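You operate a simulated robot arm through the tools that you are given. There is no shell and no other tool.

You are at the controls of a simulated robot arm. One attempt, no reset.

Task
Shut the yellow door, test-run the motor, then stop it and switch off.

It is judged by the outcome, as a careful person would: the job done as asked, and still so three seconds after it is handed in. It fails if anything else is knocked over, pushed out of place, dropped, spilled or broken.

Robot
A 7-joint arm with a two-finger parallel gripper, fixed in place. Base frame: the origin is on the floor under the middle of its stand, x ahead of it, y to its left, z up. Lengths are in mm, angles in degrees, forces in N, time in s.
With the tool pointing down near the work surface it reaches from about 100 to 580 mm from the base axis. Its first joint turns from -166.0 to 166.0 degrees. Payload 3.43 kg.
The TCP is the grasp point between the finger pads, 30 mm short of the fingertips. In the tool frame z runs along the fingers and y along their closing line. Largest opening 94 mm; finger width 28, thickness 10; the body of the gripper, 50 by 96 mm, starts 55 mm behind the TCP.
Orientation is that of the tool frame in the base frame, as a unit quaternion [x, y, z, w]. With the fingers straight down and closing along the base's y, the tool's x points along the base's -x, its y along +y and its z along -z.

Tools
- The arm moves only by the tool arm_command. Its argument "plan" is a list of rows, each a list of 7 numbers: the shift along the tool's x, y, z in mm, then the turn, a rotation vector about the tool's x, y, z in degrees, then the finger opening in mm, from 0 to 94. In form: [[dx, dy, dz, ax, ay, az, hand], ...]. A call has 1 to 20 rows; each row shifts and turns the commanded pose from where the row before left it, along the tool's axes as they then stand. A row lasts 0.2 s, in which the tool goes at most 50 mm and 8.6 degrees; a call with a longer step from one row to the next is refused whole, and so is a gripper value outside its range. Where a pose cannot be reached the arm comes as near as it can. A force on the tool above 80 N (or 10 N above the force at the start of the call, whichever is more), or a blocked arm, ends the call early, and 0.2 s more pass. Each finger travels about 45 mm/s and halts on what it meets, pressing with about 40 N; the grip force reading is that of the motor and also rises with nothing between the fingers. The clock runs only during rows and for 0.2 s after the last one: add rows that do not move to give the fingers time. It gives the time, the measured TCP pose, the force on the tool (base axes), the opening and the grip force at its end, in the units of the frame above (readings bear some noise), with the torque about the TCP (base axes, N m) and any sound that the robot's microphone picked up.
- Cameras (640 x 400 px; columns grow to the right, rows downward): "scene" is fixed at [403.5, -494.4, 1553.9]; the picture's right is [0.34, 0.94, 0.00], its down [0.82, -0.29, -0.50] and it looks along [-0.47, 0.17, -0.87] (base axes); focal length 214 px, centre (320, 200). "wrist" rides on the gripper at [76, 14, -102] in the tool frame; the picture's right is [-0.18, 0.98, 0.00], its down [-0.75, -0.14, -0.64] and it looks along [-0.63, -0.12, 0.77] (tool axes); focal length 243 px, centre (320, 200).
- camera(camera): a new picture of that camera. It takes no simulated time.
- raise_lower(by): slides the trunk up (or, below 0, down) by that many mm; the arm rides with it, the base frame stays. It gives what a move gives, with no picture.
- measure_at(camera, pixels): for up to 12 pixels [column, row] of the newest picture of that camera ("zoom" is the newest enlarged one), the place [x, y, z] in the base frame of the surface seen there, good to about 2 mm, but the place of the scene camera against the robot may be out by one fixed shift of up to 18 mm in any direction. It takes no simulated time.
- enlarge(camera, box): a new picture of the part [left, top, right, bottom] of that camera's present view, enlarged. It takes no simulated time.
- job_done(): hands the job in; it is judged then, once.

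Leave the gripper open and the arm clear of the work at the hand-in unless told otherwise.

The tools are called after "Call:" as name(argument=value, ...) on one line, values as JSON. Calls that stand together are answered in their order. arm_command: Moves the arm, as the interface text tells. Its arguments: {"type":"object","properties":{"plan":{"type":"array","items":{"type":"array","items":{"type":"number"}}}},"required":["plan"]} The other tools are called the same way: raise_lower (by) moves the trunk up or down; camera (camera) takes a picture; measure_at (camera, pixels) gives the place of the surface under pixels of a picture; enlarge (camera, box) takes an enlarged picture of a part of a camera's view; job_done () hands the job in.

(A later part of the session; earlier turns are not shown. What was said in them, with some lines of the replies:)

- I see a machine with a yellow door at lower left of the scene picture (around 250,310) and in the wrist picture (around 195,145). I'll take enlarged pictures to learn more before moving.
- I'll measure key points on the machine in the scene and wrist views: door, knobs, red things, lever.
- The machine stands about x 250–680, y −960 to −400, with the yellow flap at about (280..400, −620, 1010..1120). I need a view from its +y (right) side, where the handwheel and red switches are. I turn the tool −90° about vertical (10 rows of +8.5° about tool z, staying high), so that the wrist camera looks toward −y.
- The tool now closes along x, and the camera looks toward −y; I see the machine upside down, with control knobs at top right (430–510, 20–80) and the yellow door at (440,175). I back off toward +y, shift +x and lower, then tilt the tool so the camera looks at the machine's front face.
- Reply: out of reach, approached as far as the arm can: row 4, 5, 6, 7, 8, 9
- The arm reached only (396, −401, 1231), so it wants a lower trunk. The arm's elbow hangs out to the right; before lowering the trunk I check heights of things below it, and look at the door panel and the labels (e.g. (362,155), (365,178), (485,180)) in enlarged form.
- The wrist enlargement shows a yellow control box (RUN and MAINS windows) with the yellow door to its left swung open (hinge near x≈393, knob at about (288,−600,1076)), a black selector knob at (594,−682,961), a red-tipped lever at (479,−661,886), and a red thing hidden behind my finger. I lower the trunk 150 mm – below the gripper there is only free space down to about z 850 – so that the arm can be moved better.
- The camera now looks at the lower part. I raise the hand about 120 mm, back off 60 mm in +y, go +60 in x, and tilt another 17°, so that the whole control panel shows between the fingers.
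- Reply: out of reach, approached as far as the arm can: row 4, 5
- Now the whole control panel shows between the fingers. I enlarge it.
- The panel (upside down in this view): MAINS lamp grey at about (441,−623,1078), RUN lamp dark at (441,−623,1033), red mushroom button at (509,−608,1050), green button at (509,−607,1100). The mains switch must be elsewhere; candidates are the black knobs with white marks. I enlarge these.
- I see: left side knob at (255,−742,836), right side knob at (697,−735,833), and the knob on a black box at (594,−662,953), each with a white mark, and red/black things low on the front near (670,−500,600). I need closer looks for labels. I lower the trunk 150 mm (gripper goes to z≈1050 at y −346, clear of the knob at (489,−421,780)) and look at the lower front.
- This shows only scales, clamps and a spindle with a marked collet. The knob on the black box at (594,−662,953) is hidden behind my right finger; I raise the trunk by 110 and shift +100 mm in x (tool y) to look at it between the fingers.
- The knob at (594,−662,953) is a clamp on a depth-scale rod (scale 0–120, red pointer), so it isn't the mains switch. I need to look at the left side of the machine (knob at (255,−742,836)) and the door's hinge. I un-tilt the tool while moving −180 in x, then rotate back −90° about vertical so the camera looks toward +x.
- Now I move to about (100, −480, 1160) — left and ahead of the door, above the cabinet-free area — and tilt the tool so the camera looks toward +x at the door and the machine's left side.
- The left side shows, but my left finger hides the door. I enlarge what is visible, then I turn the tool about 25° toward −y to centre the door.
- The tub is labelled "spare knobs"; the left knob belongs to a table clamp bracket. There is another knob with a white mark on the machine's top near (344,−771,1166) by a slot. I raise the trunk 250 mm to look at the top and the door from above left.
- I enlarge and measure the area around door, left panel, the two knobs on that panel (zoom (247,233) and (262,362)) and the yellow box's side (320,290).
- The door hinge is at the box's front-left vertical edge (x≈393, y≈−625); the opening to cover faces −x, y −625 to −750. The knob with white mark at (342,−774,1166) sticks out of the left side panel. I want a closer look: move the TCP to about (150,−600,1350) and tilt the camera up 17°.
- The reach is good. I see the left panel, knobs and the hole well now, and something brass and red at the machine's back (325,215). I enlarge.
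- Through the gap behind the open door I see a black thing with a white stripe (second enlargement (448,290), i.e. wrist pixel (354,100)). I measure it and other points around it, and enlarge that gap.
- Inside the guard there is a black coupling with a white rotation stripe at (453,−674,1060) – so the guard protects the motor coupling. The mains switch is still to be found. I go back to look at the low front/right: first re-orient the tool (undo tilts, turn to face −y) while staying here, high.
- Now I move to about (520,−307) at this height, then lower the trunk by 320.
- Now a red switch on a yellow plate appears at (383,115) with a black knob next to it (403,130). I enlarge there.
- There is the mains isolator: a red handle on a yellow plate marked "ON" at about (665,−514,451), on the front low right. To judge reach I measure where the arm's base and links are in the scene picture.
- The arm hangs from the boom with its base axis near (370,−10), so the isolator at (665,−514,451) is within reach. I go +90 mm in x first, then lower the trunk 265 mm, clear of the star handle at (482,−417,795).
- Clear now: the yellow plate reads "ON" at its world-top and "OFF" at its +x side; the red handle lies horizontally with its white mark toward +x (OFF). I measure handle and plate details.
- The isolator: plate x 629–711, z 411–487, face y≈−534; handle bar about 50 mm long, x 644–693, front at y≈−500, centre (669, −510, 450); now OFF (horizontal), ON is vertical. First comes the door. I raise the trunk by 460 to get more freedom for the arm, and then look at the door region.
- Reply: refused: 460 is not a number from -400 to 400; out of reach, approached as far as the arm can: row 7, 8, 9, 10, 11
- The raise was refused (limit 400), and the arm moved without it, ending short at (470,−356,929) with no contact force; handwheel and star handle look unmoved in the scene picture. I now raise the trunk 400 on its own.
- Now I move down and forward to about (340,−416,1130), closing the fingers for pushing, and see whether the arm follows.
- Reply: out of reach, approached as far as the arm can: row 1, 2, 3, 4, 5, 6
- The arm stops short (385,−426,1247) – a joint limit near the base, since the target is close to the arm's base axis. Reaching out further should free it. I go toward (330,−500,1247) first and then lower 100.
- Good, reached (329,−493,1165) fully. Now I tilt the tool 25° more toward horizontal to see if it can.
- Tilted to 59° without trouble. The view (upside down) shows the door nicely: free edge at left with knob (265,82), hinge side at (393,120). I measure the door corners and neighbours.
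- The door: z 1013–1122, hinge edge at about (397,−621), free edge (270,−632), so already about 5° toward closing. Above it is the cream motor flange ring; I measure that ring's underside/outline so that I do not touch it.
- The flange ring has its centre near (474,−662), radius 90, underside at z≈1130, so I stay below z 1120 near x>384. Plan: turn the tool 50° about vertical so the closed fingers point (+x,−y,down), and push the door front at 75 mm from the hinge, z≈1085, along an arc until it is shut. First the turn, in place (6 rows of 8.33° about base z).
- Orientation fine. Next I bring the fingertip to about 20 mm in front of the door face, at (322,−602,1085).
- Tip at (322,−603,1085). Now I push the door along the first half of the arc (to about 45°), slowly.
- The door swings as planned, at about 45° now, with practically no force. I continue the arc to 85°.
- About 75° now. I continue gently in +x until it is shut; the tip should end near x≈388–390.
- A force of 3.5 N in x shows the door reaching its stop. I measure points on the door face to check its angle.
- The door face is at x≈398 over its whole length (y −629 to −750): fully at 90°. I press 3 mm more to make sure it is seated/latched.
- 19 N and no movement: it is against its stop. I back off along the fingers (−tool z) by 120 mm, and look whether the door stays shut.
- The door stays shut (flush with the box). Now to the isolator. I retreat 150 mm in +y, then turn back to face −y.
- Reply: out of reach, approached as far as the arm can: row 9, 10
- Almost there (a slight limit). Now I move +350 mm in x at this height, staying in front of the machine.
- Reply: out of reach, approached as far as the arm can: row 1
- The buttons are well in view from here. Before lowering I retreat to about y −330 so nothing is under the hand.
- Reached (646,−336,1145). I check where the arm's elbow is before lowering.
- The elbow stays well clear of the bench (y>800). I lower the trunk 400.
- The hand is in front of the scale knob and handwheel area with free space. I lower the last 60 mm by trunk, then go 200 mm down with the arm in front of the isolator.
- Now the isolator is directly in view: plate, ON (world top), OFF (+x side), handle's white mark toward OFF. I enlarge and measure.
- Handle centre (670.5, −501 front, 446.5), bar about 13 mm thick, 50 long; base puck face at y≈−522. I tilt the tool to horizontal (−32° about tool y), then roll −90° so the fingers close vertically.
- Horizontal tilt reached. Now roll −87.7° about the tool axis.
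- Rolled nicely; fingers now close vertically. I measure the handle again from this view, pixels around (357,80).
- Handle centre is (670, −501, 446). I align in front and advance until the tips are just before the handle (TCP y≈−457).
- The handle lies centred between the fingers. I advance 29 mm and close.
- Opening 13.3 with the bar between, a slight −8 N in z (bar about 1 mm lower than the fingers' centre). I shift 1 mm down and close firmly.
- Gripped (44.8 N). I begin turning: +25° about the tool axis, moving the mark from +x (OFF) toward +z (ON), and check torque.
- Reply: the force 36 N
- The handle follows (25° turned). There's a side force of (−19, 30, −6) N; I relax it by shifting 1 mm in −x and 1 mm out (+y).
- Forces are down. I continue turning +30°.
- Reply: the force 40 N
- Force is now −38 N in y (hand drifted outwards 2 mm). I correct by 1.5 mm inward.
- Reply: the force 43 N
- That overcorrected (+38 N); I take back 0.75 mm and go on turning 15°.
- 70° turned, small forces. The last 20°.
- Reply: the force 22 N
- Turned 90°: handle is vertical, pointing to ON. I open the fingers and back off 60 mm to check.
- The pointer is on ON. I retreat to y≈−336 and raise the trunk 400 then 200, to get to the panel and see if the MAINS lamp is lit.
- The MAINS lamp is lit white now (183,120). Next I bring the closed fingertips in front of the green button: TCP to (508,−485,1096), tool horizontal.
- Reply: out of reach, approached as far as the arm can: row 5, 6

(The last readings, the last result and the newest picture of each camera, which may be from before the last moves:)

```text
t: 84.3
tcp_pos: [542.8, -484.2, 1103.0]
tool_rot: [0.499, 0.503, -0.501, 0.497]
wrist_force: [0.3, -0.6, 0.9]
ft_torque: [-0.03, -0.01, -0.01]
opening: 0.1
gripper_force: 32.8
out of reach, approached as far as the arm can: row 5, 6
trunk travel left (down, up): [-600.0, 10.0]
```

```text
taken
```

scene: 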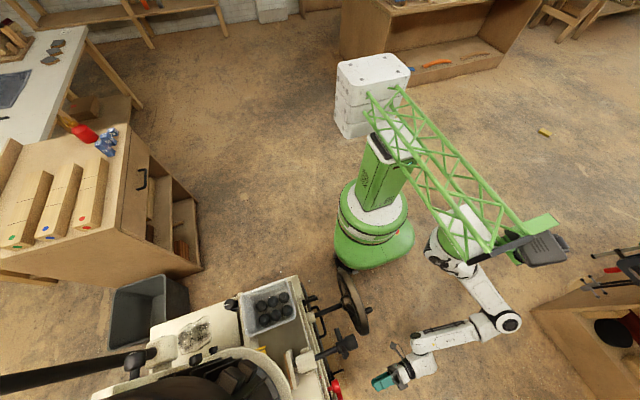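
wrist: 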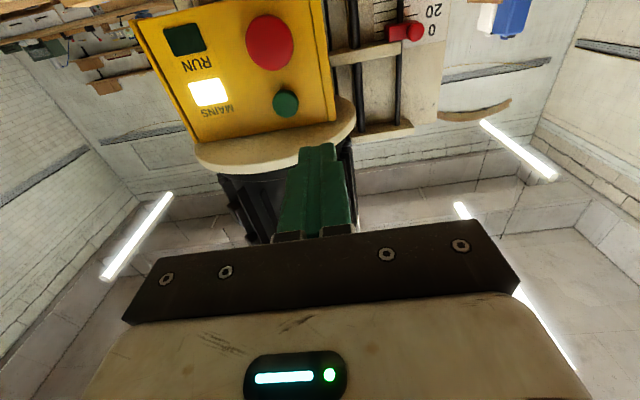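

Limited at (543,−484,1103). Reaching out further frees it, as before; I go −45 in y first, then −35 in x.

Call:
arm_command(plan=[[3, 0, 22, 0, 0, 0, 0], [3, 0, 22, 0, 0, 0, 0], [0, -17, 0, 0, 0, 0, 0], [0, -17, 0, 0, 0, 0, 0]])

Call:
camera(camera="wrist")

```text
t: 85.3
tcp_pos: [545.1, -526.2, 1103.0]
tool_rot: [0.499, 0.503, -0.5, 0.498]
wrist_force: [0.9, -0.3, 0.6]
ft_torque: [0.0, 0.01, -0.01]
opening: 0.0
gripper_force: 33.0
out of reach, approached as far as the arm can: row 1, 3, 4
trunk travel left (down, up): [-600.0, 10.0]
```

```text
taken
```

wrist: 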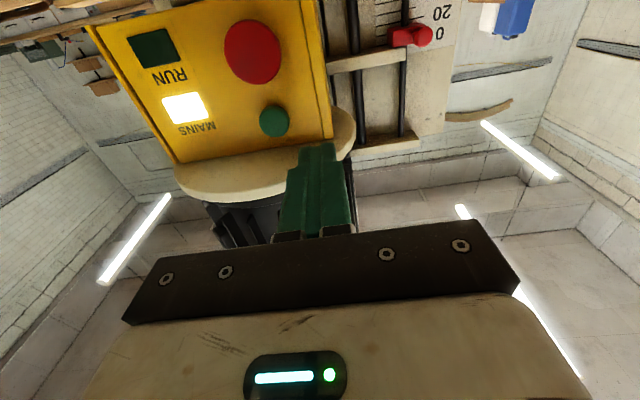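

The limit does not let x go below 545 with this roll. The roll about the tool axis does not matter for pressing, so I try rolling −45° here and then moving −x.

Call:
arm_command(plan=[[0, 0, 0, 0, 0, -8.5, 0], [0, 0, 0, 0, 0, -8.5, 0], [0, 0, 0, 0, 0, -8.5, 0], [0, 0, 0, 0, 0, -8.5, 0], [0, 0, 0, 0, 0, -8.5, 0]])

Call:
camera(camera="scene")

```text
t: 86.5
tcp_pos: [546.9, -527.3, 1105.1]
tool_rot: [0.279, 0.65, -0.645, 0.289]
wrist_force: [-0.4, 0.2, -0.5]
ft_torque: [0.02, -0.02, -0.01]
opening: 0.0
gripper_force: 33.3
trunk travel left (down, up): [-600.0, 10.0]
```

```text
taken
```

scene: 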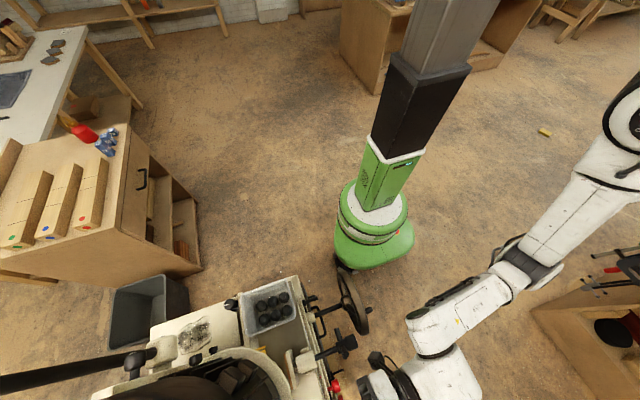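

Rolled. Now −38 in x and −9 in z.

Call:
arm_command(plan=[[16.2, -11, 0, 0, 0, 0, 0], [16.2, -11, 0, 0, 0, 0, 0]])

Call:
camera(camera="wrist")

```text
t: 87.1
tcp_pos: [506.9, -526.7, 1093.5]
tool_rot: [0.281, 0.65, -0.644, 0.289]
wrist_force: [0.3, 0.3, -0.4]
ft_torque: [-0.02, -0.01, 0.01]
opening: 0.2
gripper_force: 33.6
trunk travel left (down, up): [-600.0, 10.0]
```

```text
taken
```

wrist: 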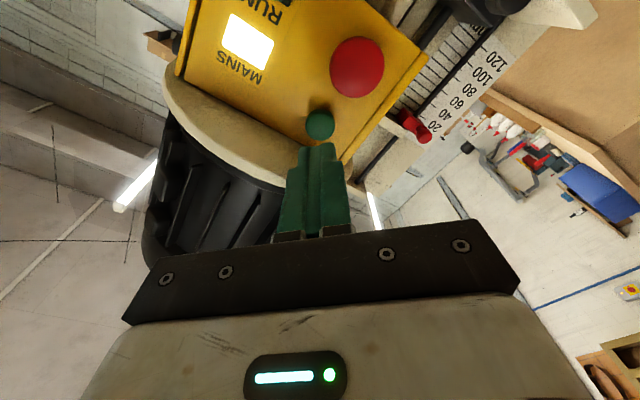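

Reached (507,−527,1094): the roll was the limiter. The green button at (319,125) is right ahead of the fingertips. I measure it and the red button precisely.

Call:
measure_at(camera="wrist", pixels=[[320, 124], [312, 120], [328, 120], [320, 114], [318, 134], [357, 66], [345, 60], [370, 75], [357, 45], [357, 88], [300, 110], [290, 160]])

Call:
enlarge(camera="wrist", box=[240, 20, 420, 240])

```text
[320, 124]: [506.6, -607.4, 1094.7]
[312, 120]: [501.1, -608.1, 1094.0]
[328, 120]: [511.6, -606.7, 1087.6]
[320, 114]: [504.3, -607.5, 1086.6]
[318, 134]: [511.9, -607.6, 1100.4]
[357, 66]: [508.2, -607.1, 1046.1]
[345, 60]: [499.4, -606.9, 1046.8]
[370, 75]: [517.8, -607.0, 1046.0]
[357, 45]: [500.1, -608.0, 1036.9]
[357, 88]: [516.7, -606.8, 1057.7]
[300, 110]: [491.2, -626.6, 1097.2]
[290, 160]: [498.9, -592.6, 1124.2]
```

```text
1.82 times, centred on (330, 130) of wrist
```

zoom: 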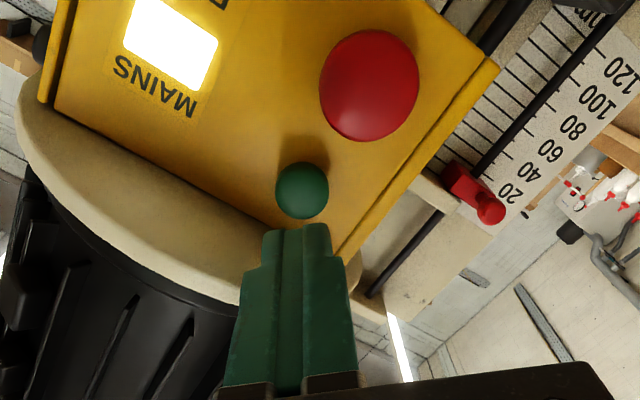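

Green button centre (507,−607,1095); red (508,−607,1046). Tip is now at about (507,−557,1093). I advance 46 mm to just before the button.

Call:
arm_command(plan=[[0, 0, 16, 0, 0, 0, 0], [0, 0, 16, 0, 0, 0, 0], [0, 0, 14, 0, 0, 0, 0], [0, 0, 0, 0, 0, 0, 0]])

Call:
camera(camera="wrist")

```text
t: 88.1
tcp_pos: [508.4, -573.6, 1094.2]
tool_rot: [0.281, 0.649, -0.645, 0.289]
wrist_force: [-0.1, -0.4, -0.2]
ft_torque: [-0.02, 0.0, 0.01]
opening: 0.0
gripper_force: 33.4
trunk travel left (down, up): [-600.0, 10.0]
```

```text
taken
```

wrist: 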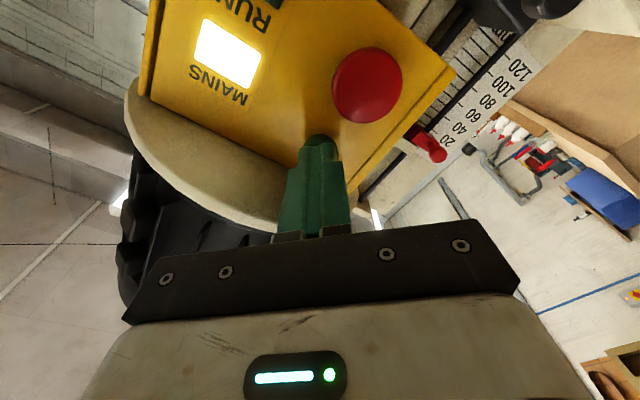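

The tip is in front of the green button. I press in 2 mm steps and watch force and sound.

Call:
arm_command(plan=[[0, 0, 3, 0, 0, 0, 0], [0, 0, 2, 0, 0, 0, 0], [0, 0, 2, 0, 0, 0, 0], [0, 0, 2, 0, 0, 0, 0], [0, 0, 0, 0, 0, 0, 0]])

Call:
camera(camera="wrist")

```text
t: 89.3
tcp_pos: [508.5, -581.7, 1095.2]
tool_rot: [0.28, 0.65, -0.644, 0.289]
wrist_force: [-1.3, 7.4, -1.0]
ft_torque: [0.05, 0.01, -0.06]
opening: 0.0
gripper_force: 33.0
trunk travel left (down, up): [-600.0, 10.0]
heard: click
```

```text
taken
```

wrist: 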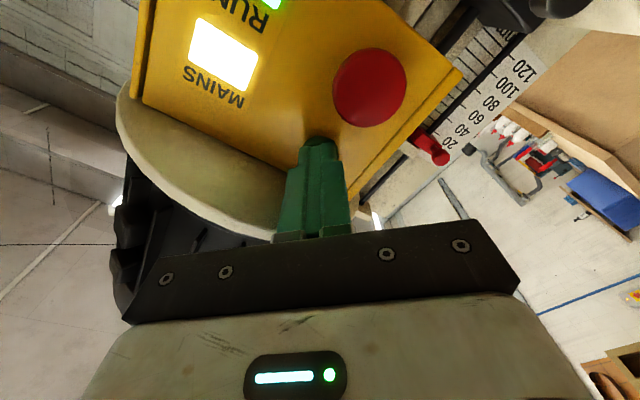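

A click was heard, and the RUN lamp at top (268,2) is bright green. I release the button by backing off 50 mm and check that it keeps running.

Call:
arm_command(plan=[[0, 0, -15, 0, 0, 0, 0], [0, 0, -20, 0, 0, 0, 0], [0, 0, -20, 0, 0, 0, 0], [0, 0, 0, 0, 0, 0, 0]])

Call:
camera(camera="wrist")

Call:
enlarge(camera="wrist", box=[150, 0, 430, 160])

```text
t: 90.3
tcp_pos: [506.0, -527.6, 1095.3]
tool_rot: [0.282, 0.649, -0.645, 0.289]
wrist_force: [0.0, -0.8, 0.6]
ft_torque: [-0.04, 0.01, -0.01]
opening: 0.0
gripper_force: 33.3
trunk travel left (down, up): [-600.0, 10.0]
```

```text
taken
```

wrist: 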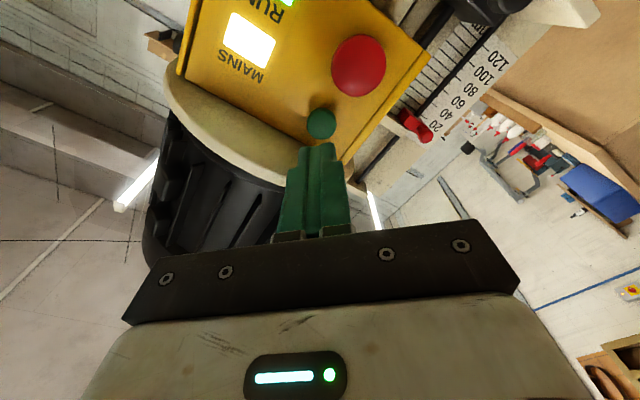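

```text
2.29 times, centred on (290, 80) of wrist
```

zoom: 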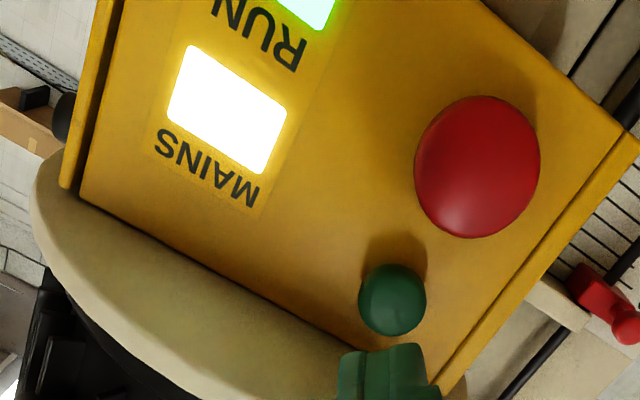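

RUN and MAINS are lit. To see that the spindle really turns (white mark on collet at about (480,−659,882)), I retreat 50 mm and tilt the camera down 30°.

Call:
arm_command(plan=[[0, 0, -25, 0, 0, 0, 0], [0, 0, -25, 0, 0, 0, 0], [0, 0, 0, -5.07, 5.53, 0.1, 0], [0, 0, 0, -5.07, 5.53, 0.1, 0], [0, 0, 0, -5.07, 5.53, 0.1, 0], [0, 0, 0, -5.07, 5.53, 0.1, 0]])

Call:
camera(camera="wrist")

```text
t: 91.7
tcp_pos: [508.4, -477.6, 1095.3]
tool_rot: [0.346, 0.795, -0.454, 0.207]
wrist_force: [0.3, -0.2, 1.3]
ft_torque: [-0.03, -0.02, 0.01]
opening: 0.0
gripper_force: 33.3
trunk travel left (down, up): [-600.0, 10.0]
```

```text
taken
```

wrist: 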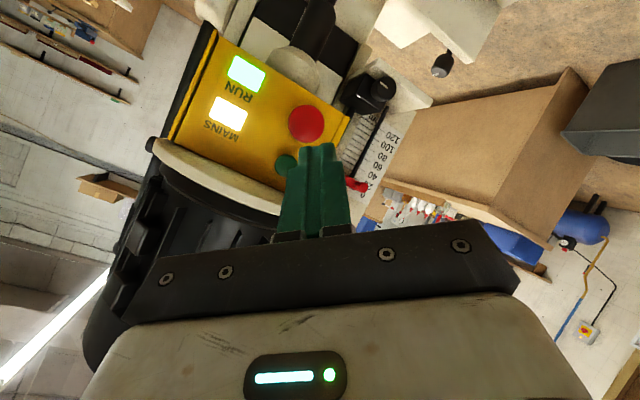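

Both lamps are lit. I enlarge the spindle at the top (315,25), to compare its white mark over time.

Call:
enlarge(camera="wrist", box=[230, 0, 420, 130])

Call:
arm_command(plan=[[0, 0, -20, -5.07, 5.53, 0.1, 0], [0, 0, -20, 0, 0, 0, 0]])

Call:
camera(camera="wrist")

Call:
enlarge(camera="wrist", box=[230, 0, 420, 130])

```text
3.08 times, centred on (325, 65) of wrist
```

zoom: 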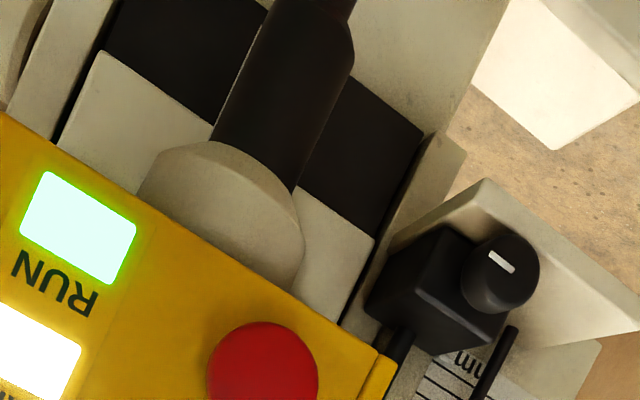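

```text
t: 92.3
tcp_pos: [506.3, -444.7, 1115.7]
tool_rot: [0.359, 0.823, -0.401, 0.184]
wrist_force: [0.0, 0.0, 0.3]
ft_torque: [-0.01, 0.0, 0.01]
opening: 0.0
gripper_force: 32.8
trunk travel left (down, up): [-600.0, 10.0]
```

```text
taken
```

wrist: 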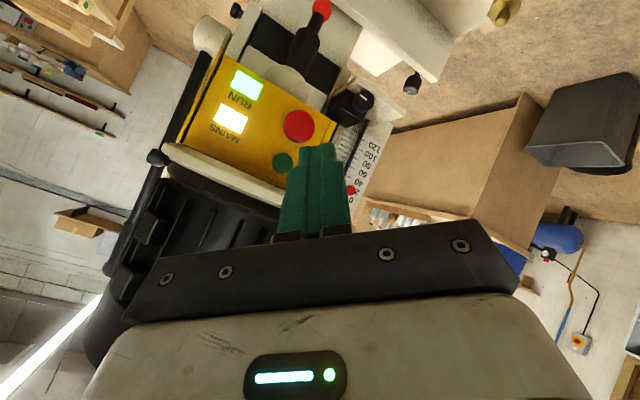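

```text
3.08 times, centred on (325, 65) of wrist
```

zoom: 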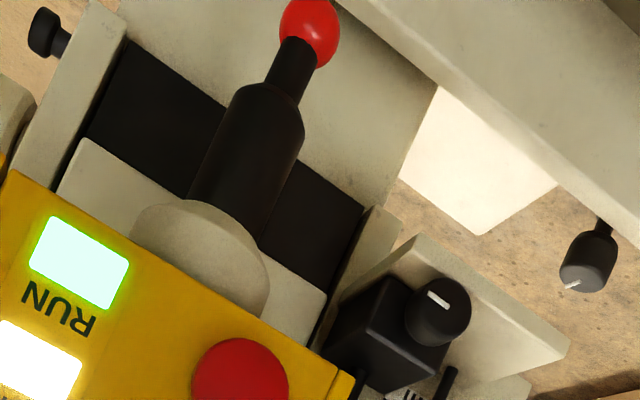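

The collet's white mark, earlier visible on the upper side, has moved out of sight – so the spindle turns. I let it run a little longer and look once more.

Call:
arm_command(plan=[[0, 0, 0, 0, 0, 0, 0], [0, 0, 0, 0, 0, 0, 0], [0, 0, 0, 0, 0, 0, 0]])

Call:
enlarge(camera="wrist", box=[230, 0, 420, 130])

```text
t: 93.1
tcp_pos: [507.8, -444.2, 1116.4]
tool_rot: [0.36, 0.822, -0.402, 0.184]
wrist_force: [0.1, 0.3, 0.5]
ft_torque: [-0.03, 0.04, -0.03]
opening: 0.0
gripper_force: 32.8
trunk travel left (down, up): [-600.0, 10.0]
```

```text
3.08 times, centred on (325, 65) of wrist
```

zoom: 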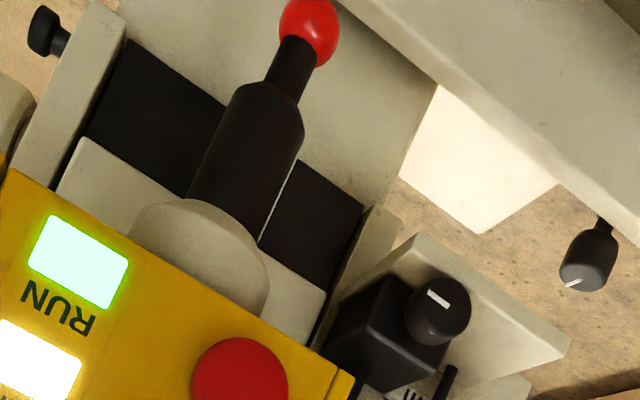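

A white sliver shows now at the collet's right edge: it is rotating, motor runs. Test-run done (over 3 s). Now the stop: I bring the hand to (508,−480,1046) and tilt back to horizontal, in front of the red button.

Call:
arm_command(plan=[[12.7, 11, 35.7, 0, 0, 0, 0], [12.7, 11, 35.7, 0, 0, 0, 0], [0, 0, 0, 5.07, -5.53, -0.1, 0], [0, 0, 0, 5.07, -5.53, -0.1, 0], [0, 0, 0, 5.07, -5.53, -0.1, 0], [0, 0, 0, 5.07, -5.53, -0.1, 0], [0, 0, 0, 5.07, -5.53, -0.1, 0]])

Call:
camera(camera="wrist")

```text
t: 94.7
tcp_pos: [508.0, -481.3, 1046.9]
tool_rot: [0.281, 0.649, -0.644, 0.29]
wrist_force: [-0.1, -0.2, 0.3]
ft_torque: [-0.01, 0.0, 0.01]
opening: 0.0
gripper_force: 33.4
trunk travel left (down, up): [-600.0, 10.0]
```

```text
taken
```

wrist: 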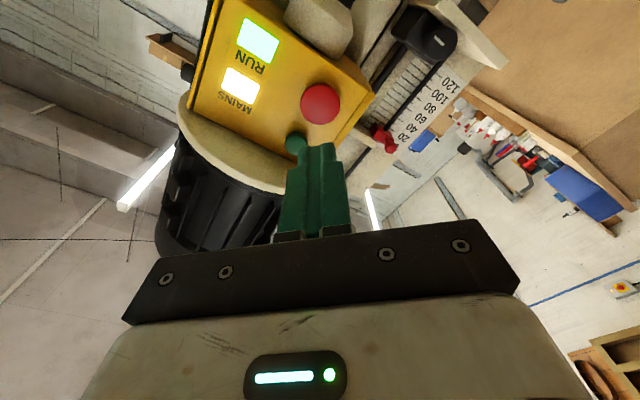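

Facing the red button at (320,104), lamps visible. I advance 88 mm to just before it.

Call:
arm_command(plan=[[0, 0, 30, 0, 0, 0, 0], [0, 0, 30, 0, 0, 0, 0], [0, 0, 26, 0, 0, 0, 0], [0, 0, 0, 0, 0, 0, 0]])

Call:
camera(camera="wrist")

```text
t: 95.7
tcp_pos: [507.8, -565.5, 1046.3]
tool_rot: [0.28, 0.65, -0.644, 0.289]
wrist_force: [-0.2, 0.0, 0.2]
ft_torque: [0.0, 0.02, 0.02]
opening: 0.0
gripper_force: 32.9
trunk travel left (down, up): [-600.0, 10.0]
```

```text
taken
```

wrist: 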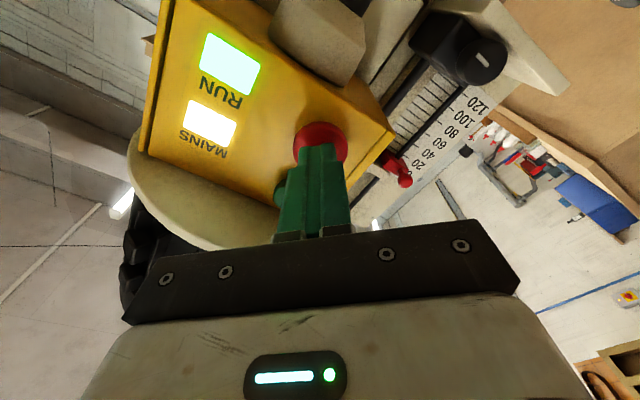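

The tip is about 11 mm before the red button. I press in small steps.

Call:
arm_command(plan=[[0, 0, 8, 0, 0, 0, 0], [0, 0, 4, 0, 0, 0, 0], [0, 0, 2, 0, 0, 0, 0], [0, 0, 2, 0, 0, 0, 0], [0, 0, 2, 0, 0, 0, 0], [0, 0, 0, 0, 0, 0, 0]])

Call:
camera(camera="wrist")

```text
t: 97.1
tcp_pos: [508.9, -583.2, 1046.0]
tool_rot: [0.28, 0.65, -0.644, 0.289]
wrist_force: [-4.2, 21.8, -4.8]
ft_torque: [0.11, -0.05, -0.13]
opening: 0.0
gripper_force: 33.2
trunk travel left (down, up): [-600.0, 10.0]
heard: click
```

```text
taken
```

wrist: 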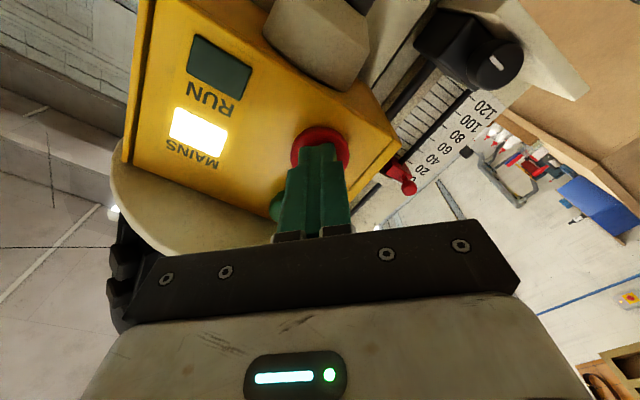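

RUN lamp has gone dark: motor stopped. I back off from the button and retreat to (668,−336,1046).

Call:
arm_command(plan=[[0, 0, -15, 0, 0, 0, 0], [0, 0, -45, 0, 0, 0, 0], [0, 0, -45, 0, 0, 0, 0], [0, 0, 0, 0, 0, 0, 0]])

Call:
camera(camera="wrist")

Call:
arm_command(plan=[[-21.6, 23.6, -28.4, 0, 0, 0, 0], [-21.6, 23.6, -28.4, 0, 0, 0, 0], [-21.6, 23.6, -28.4, 0, 0, 0, 0], [-21.6, 23.6, -28.4, 0, 0, 0, 0], [-21.6, 23.6, -28.4, 0, 0, 0, 0]])

```text
t: 98.1
tcp_pos: [505.8, -480.8, 1049.3]
tool_rot: [0.28, 0.65, -0.644, 0.29]
wrist_force: [0.2, -0.4, -0.9]
ft_torque: [-0.01, 0.0, -0.01]
opening: 0.1
gripper_force: 33.4
trunk travel left (down, up): [-600.0, 10.0]
```

```text
taken
```

wrist: 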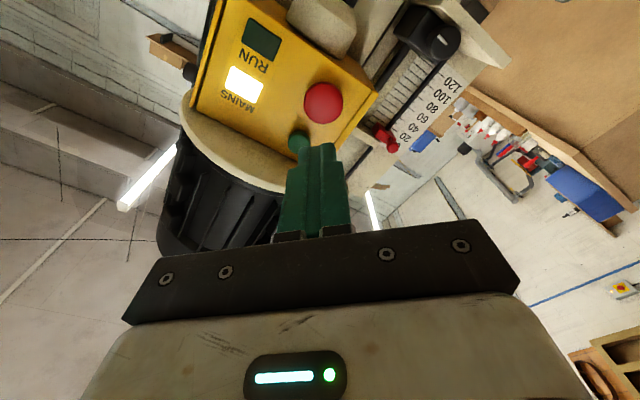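

```text
t: 99.3
tcp_pos: [667.3, -334.8, 1047.8]
tool_rot: [0.281, 0.65, -0.645, 0.289]
wrist_force: [-0.6, -0.1, -0.3]
ft_torque: [0.01, 0.01, 0.0]
opening: 0.0
gripper_force: 33.5
trunk travel left (down, up): [-600.0, 10.0]
```

MAINS lit, RUN off. I lower the trunk by 400 and 195 back to the isolator's height (same free column as before).

Call:
raise_lower(by=-400)

Call:
raise_lower(by=-195)

Call:
arm_command(plan=[[0, 0, 0, 0, 0, 8.5, 40], [0, 0, 0, 0, 0, 8.5, 40], [0, 0, 0, 0, 0, 8.5, 40], [0, 0, 0, 0, 0, 8.5, 40], [0, 0, 0, 0, 0, 8.5, 40]])

Call:
camera(camera="wrist")

```text
t: 103.1
tcp_pos: [667.3, -334.6, 646.8]
tool_rot: [0.281, 0.65, -0.644, 0.289]
wrist_force: [0.5, 0.3, -0.1]
ft_torque: [-0.02, 0.0, -0.05]
opening: 0.2
gripper_force: 32.5
trunk travel left (down, up): [-200.0, 410.0]
```

```text
t: 105.2
tcp_pos: [667.8, -334.8, 453.2]
tool_rot: [0.282, 0.65, -0.644, 0.289]
wrist_force: [-0.1, 0.8, 0.0]
ft_torque: [-0.02, 0.02, 0.02]
opening: 0.0
gripper_force: 32.8
trunk travel left (down, up): [-5.0, 605.0]
```

```text
t: 106.4
tcp_pos: [666.0, -335.1, 452.7]
tool_rot: [0.499, 0.502, -0.495, 0.504]
wrist_force: [-0.1, -0.2, -0.4]
ft_torque: [0.02, 0.01, -0.02]
opening: 40.0
gripper_force: 0.1
trunk travel left (down, up): [-5.0, 605.0]
```

```text
taken
```

wrist: 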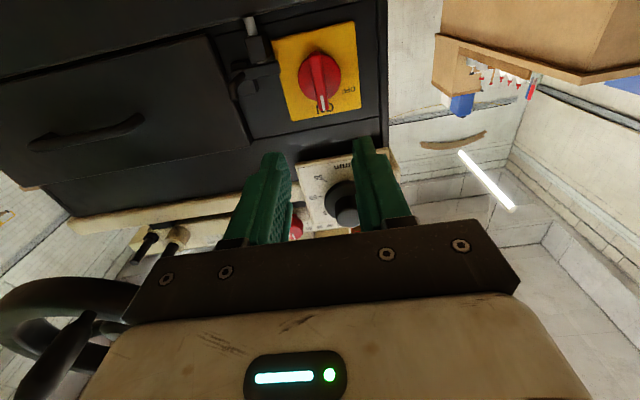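

Handle (320,82) is vertical at ON. I align and advance until the tips are just before it.

Call:
arm_command(plan=[[1.75, 0.65, 30, 0, 0, 0, 40], [1.75, 0.65, 30, 0, 0, 0, 40], [1.75, 0.65, 30, 0, 0, 0, 40], [1.75, 0.65, 30, 0, 0, 0, 40], [0, 0, 0, 0, 0, 0, 40]])

Call:
camera(camera="wrist")

Call:
enlarge(camera="wrist", box=[230, 60, 430, 240])

```text
t: 107.6
tcp_pos: [672.1, -456.3, 443.5]
tool_rot: [0.498, 0.503, -0.496, 0.502]
wrist_force: [-0.2, -0.6, 0.0]
ft_torque: [0.0, -0.01, 0.02]
opening: 39.7
gripper_force: 0.0
trunk travel left (down, up): [-5.0, 605.0]
```

```text
taken
```

wrist: 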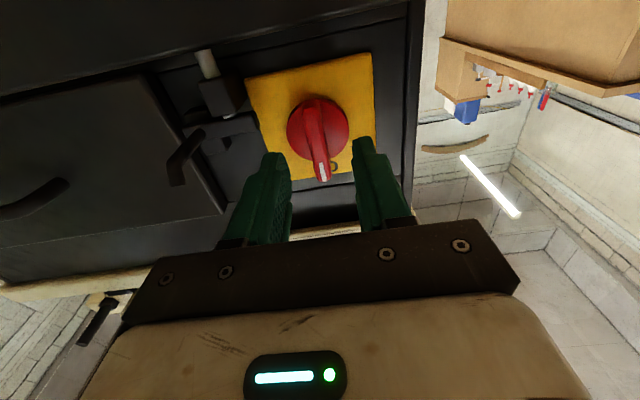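

```text
2.22 times, centred on (330, 150) of wrist
```

zoom: 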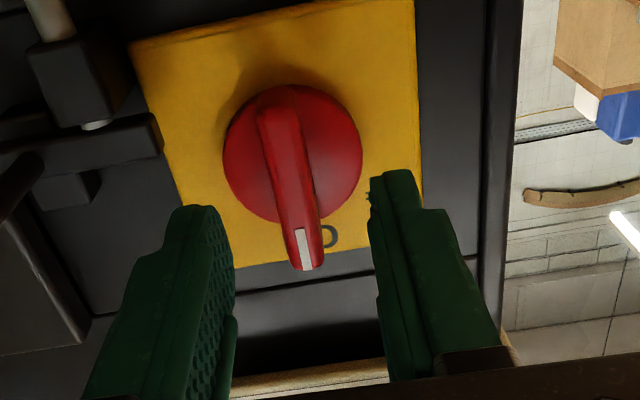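

Aligned; I advance 30 mm with a 1 mm correction and close on the handle.

Call:
arm_command(plan=[[-1, -1.2, 15, 0, 0, 0, 40], [0, 0, 14.5, 0, 0, 0, 40], [0, 0, 0, 0, 0, 0, 40], [0, 0, 0, 0, 0, 0, 5], [0, 0, 0, 0, 0, 0, 5], [0, 0, 0, 0, 0, 0, 5], [0, 0, 0, 0, 0, 0, 5]])

Call:
camera(camera="wrist")

```text
t: 109.2
tcp_pos: [670.2, -485.0, 446.4]
tool_rot: [0.498, 0.503, -0.496, 0.502]
wrist_force: [-3.0, 2.5, 0.1]
ft_torque: [-0.08, 0.01, -0.71]
opening: 12.0
gripper_force: 45.3
trunk travel left (down, up): [-5.0, 605.0]
```

```text
taken
```

wrist: 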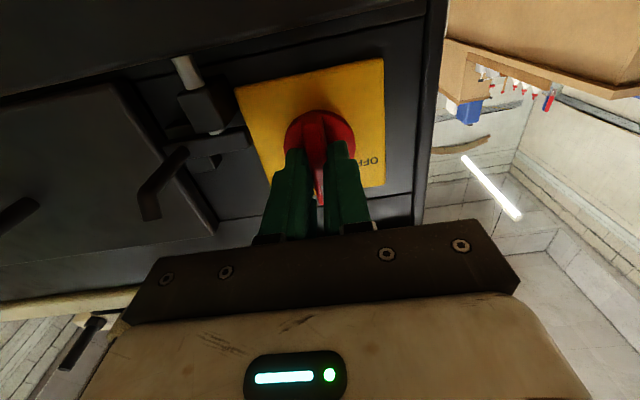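

Firm grip (12 mm, 45 N) with low force. I turn −25° back toward OFF.

Call:
arm_command(plan=[[0, 0, 0, 0, 0, -5, 5], [0, 0, 0, 0, 0, -5, 5], [0, 0, 0, 0, 0, -5, 5], [0, 0, 0, 0, 0, -5, 5], [0, 0, 0, 0, 0, -5, 5]])

```text
t: 110.4
tcp_pos: [669.2, -484.6, 444.4]
tool_rot: [0.376, 0.6, -0.593, 0.382]
wrist_force: [-11.7, 10.2, -3.5]
ft_torque: [0.75, -0.06, -1.27]
opening: 11.9
gripper_force: 44.9
trunk travel left (down, up): [-5.0, 605.0]
```

25° done, forces small. Next −25°.

Call:
arm_command(plan=[[0, 0, -0.2, 0, 0, -5, 5], [0, 0, 0, 0, 0, -5, 5], [0, 0, 0, 0, 0, -5, 5], [0, 0, 0, 0, 0, -5, 5], [0, 0, 0, 0, 0, -5, 5]])

```text
t: 111.6
tcp_pos: [669.0, -484.2, 444.4]
tool_rot: [0.238, 0.666, -0.663, 0.244]
wrist_force: [-19.4, 14.0, -7.2]
ft_torque: [-0.01, 0.01, -1.11]
opening: 11.8
gripper_force: 45.2
trunk travel left (down, up): [-5.0, 605.0]
```

Continue −25° with a small relaxing shift.

Call:
arm_command(plan=[[0.4, -0.2, -0.3, 0, 0, -5, 5], [0, 0, 0, 0, 0, -5, 5], [0, 0, 0, 0, 0, -5, 5], [0, 0, 0, 0, 0, -5, 5], [0, 0, 0, 0, 0, -5, 5]])

```text
t: 112.8
tcp_pos: [669.6, -485.3, 444.9]
tool_rot: [0.088, 0.704, -0.699, 0.095]
wrist_force: [-12.6, 5.1, -11.0]
ft_torque: [0.14, 0.06, -1.55]
opening: 11.8
gripper_force: 44.9
trunk travel left (down, up): [-5.0, 605.0]
```

75° done. The last −15°.

Call:
arm_command(plan=[[0, 0, 0, 0, 0, -5, 5], [0, 0, 0, 0, 0, -5, 5], [0, 0, 0, 0, 0, -5, 5], [0, 0, 0, 0, 0, 0, 5]])

Call:
camera(camera="wrist")

```text
t: 113.8
tcp_pos: [670.2, -485.6, 444.4]
tool_rot: [-0.004, 0.708, -0.706, 0.005]
wrist_force: [-5.9, -14.3, -16.5]
ft_torque: [0.19, -0.07, -0.24]
opening: 11.9
gripper_force: 45.5
trunk travel left (down, up): [-5.0, 605.0]
```

```text
taken
```

wrist: 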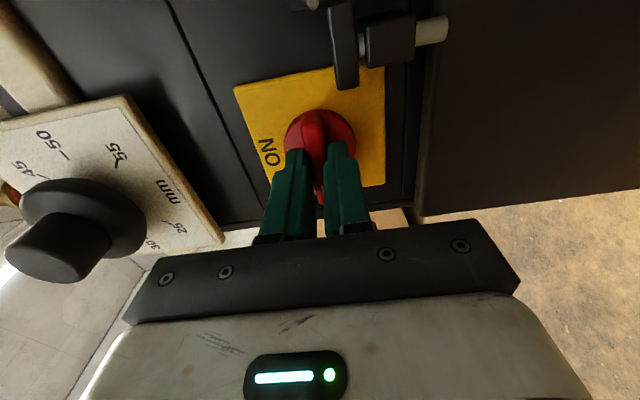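

The handle is horizontal at OFF again. I open and back off straight.

Call:
arm_command(plan=[[0, 0, 0, 0, 0, 0, 40], [0, 0, 0, 0, 0, 0, 40], [0, 0, 0, 0, 0, 0, 40], [0, 0, -20, 0, 0, 0, 40], [0, 0, -40, 0, 0, 0, 40], [0, 0, -40, 0, 0, 0, 40], [0, 0, -45, 0, 0, 0, 40]])

Call:
camera(camera="wrist")

Call:
enlarge(camera="wrist", box=[290, 10, 430, 150])

```text
t: 115.4
tcp_pos: [668.7, -339.0, 449.2]
tool_rot: [-0.004, 0.707, -0.707, 0.004]
wrist_force: [0.3, -0.8, 0.6]
ft_torque: [-0.03, -0.03, 0.02]
opening: 40.1
gripper_force: 0.0
trunk travel left (down, up): [-5.0, 605.0]
```

```text
taken
```

wrist: 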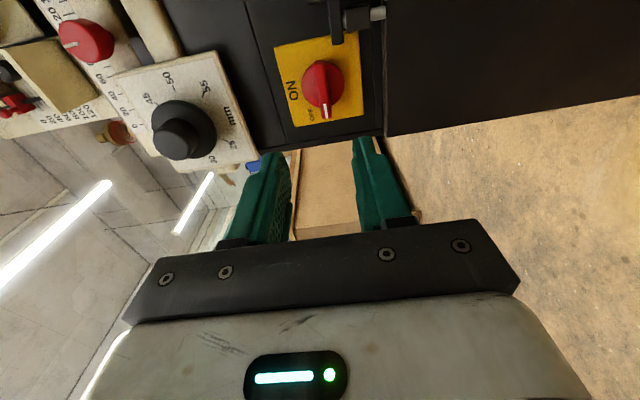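

```text
2.86 times, centred on (360, 80) of wrist
```

zoom: 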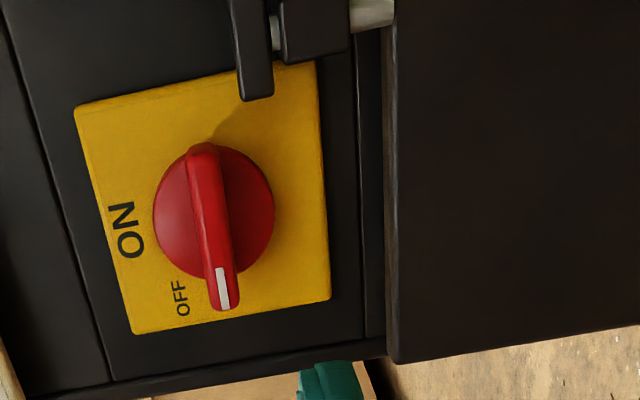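

The pointer is at OFF, as at the start. I roll the hand back, open the gripper fully, and raise to check the panel lamps.

Call:
arm_command(plan=[[0, 0, 0, 0, 0, 8.5, 94], [0, 0, 0, 0, 0, 8.5, 94], [0, 0, 0, 0, 0, 8.5, 94], [0, 0, 0, 0, 0, 8.5, 94], [0, 0, 0, 0, 0, 8.5, 94], [0, 0, 0, 0, 0, 8.5, 94], [0, 0, 0, 0, 0, 8.5, 94], [0, 0, 0, 0, 0, 8.5, 94], [0, 0, 0, 0, 0, 8.5, 94], [0, 0, 0, 0, 0, 8.5, 94]])

Call:
raise_lower(by=400)

Call:
raise_lower(by=195)

Call:
camera(camera="wrist")

Call:
camera(camera="scene")

```text
t: 117.6
tcp_pos: [668.5, -339.3, 446.8]
tool_rot: [0.475, 0.525, -0.517, 0.482]
wrist_force: [-0.1, 0.4, -0.6]
ft_torque: [-0.01, -0.01, -0.01]
opening: 93.9
gripper_force: 0.0
trunk travel left (down, up): [-5.0, 605.0]
```

```text
t: 121.5
tcp_pos: [667.5, -339.6, 846.4]
tool_rot: [0.475, 0.525, -0.517, 0.482]
wrist_force: [0.1, 0.1, 0.1]
ft_torque: [-0.01, -0.01, 0.0]
opening: 93.9
gripper_force: 0.0
trunk travel left (down, up): [-405.0, 205.0]
```

```text
t: 123.6
tcp_pos: [668.6, -339.1, 1040.3]
tool_rot: [0.475, 0.525, -0.517, 0.481]
wrist_force: [0.2, -1.3, -0.3]
ft_torque: [0.01, -0.02, 0.05]
opening: 94.0
gripper_force: 0.1
trunk travel left (down, up): [-600.0, 10.0]
```

```text
taken
```

wrist: 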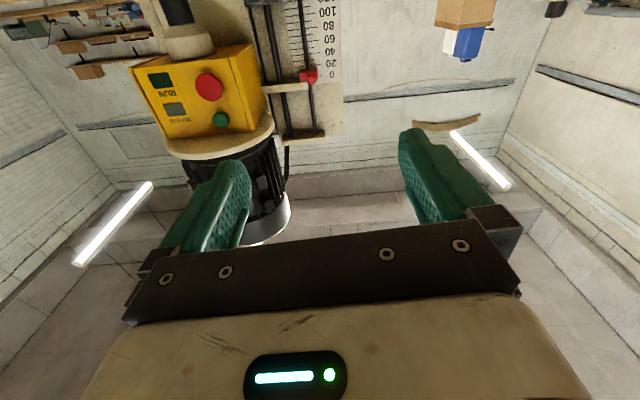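

```text
taken
```

scene: 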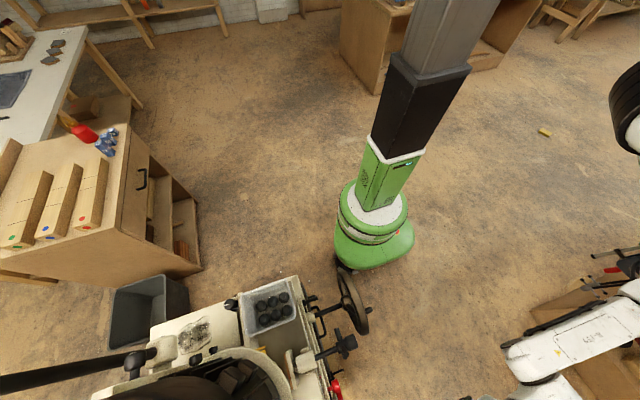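

Both lamps are dark: mains off, motor stopped. A last look at the door and surroundings in the scene picture, enlarged.

Call:
enlarge(camera="scene", box=[80, 250, 400, 400])

Call:
enlarge(camera="wrist", box=[100, 0, 360, 170])

```text
2.00 times, centred on (240, 325) of scene
```

zoom: 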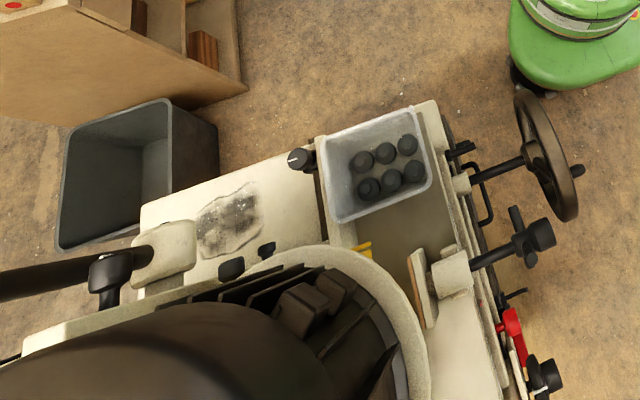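

```text
2.35 times, centred on (230, 85) of wrist
```

zoom: 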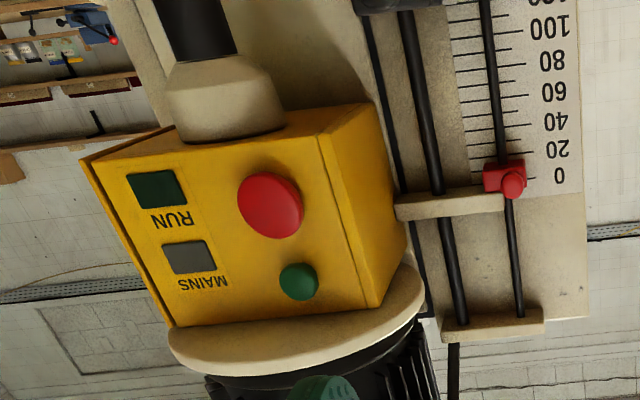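

The door is shut against the box, both lamps are dark and the isolator is at OFF. Handwheel, star handle, tub and knobs are where they were at the start. The gripper is open and the arm is clear of the machine at (668,−339,1040), so I hand in the job.

Call:
job_done()

```text
The job is handed in.
```

The job is done and handed in: the yellow door is shut, the motor was test-run and stopped, and the mains is off.

- **Door:** I pushed it closed until it sat flush against its stop, and it stayed there after I let go.
- **Test run:** I turned the red isolator on the lower front to ON and the MAINS lamp lit. I then pressed the green button, which clicked and lit the RUN lamp. The white mark on the spindle moved between pictures, so the motor really was turning. It ran for about 8 seconds.
- **Stop and off:** I pressed the red button and the RUN lamp went dark. I turned the isolator back to OFF and the MAINS lamp went dark too.

While I was looking for the switch, one trunk raise was refused, but the arm move queued after it still ran, lower than I intended. It met no contact force, and the handwheel and star handle beside its path looked unmoved in the pictures afterwards.

The gripper is open and the arm is clear of the machine.
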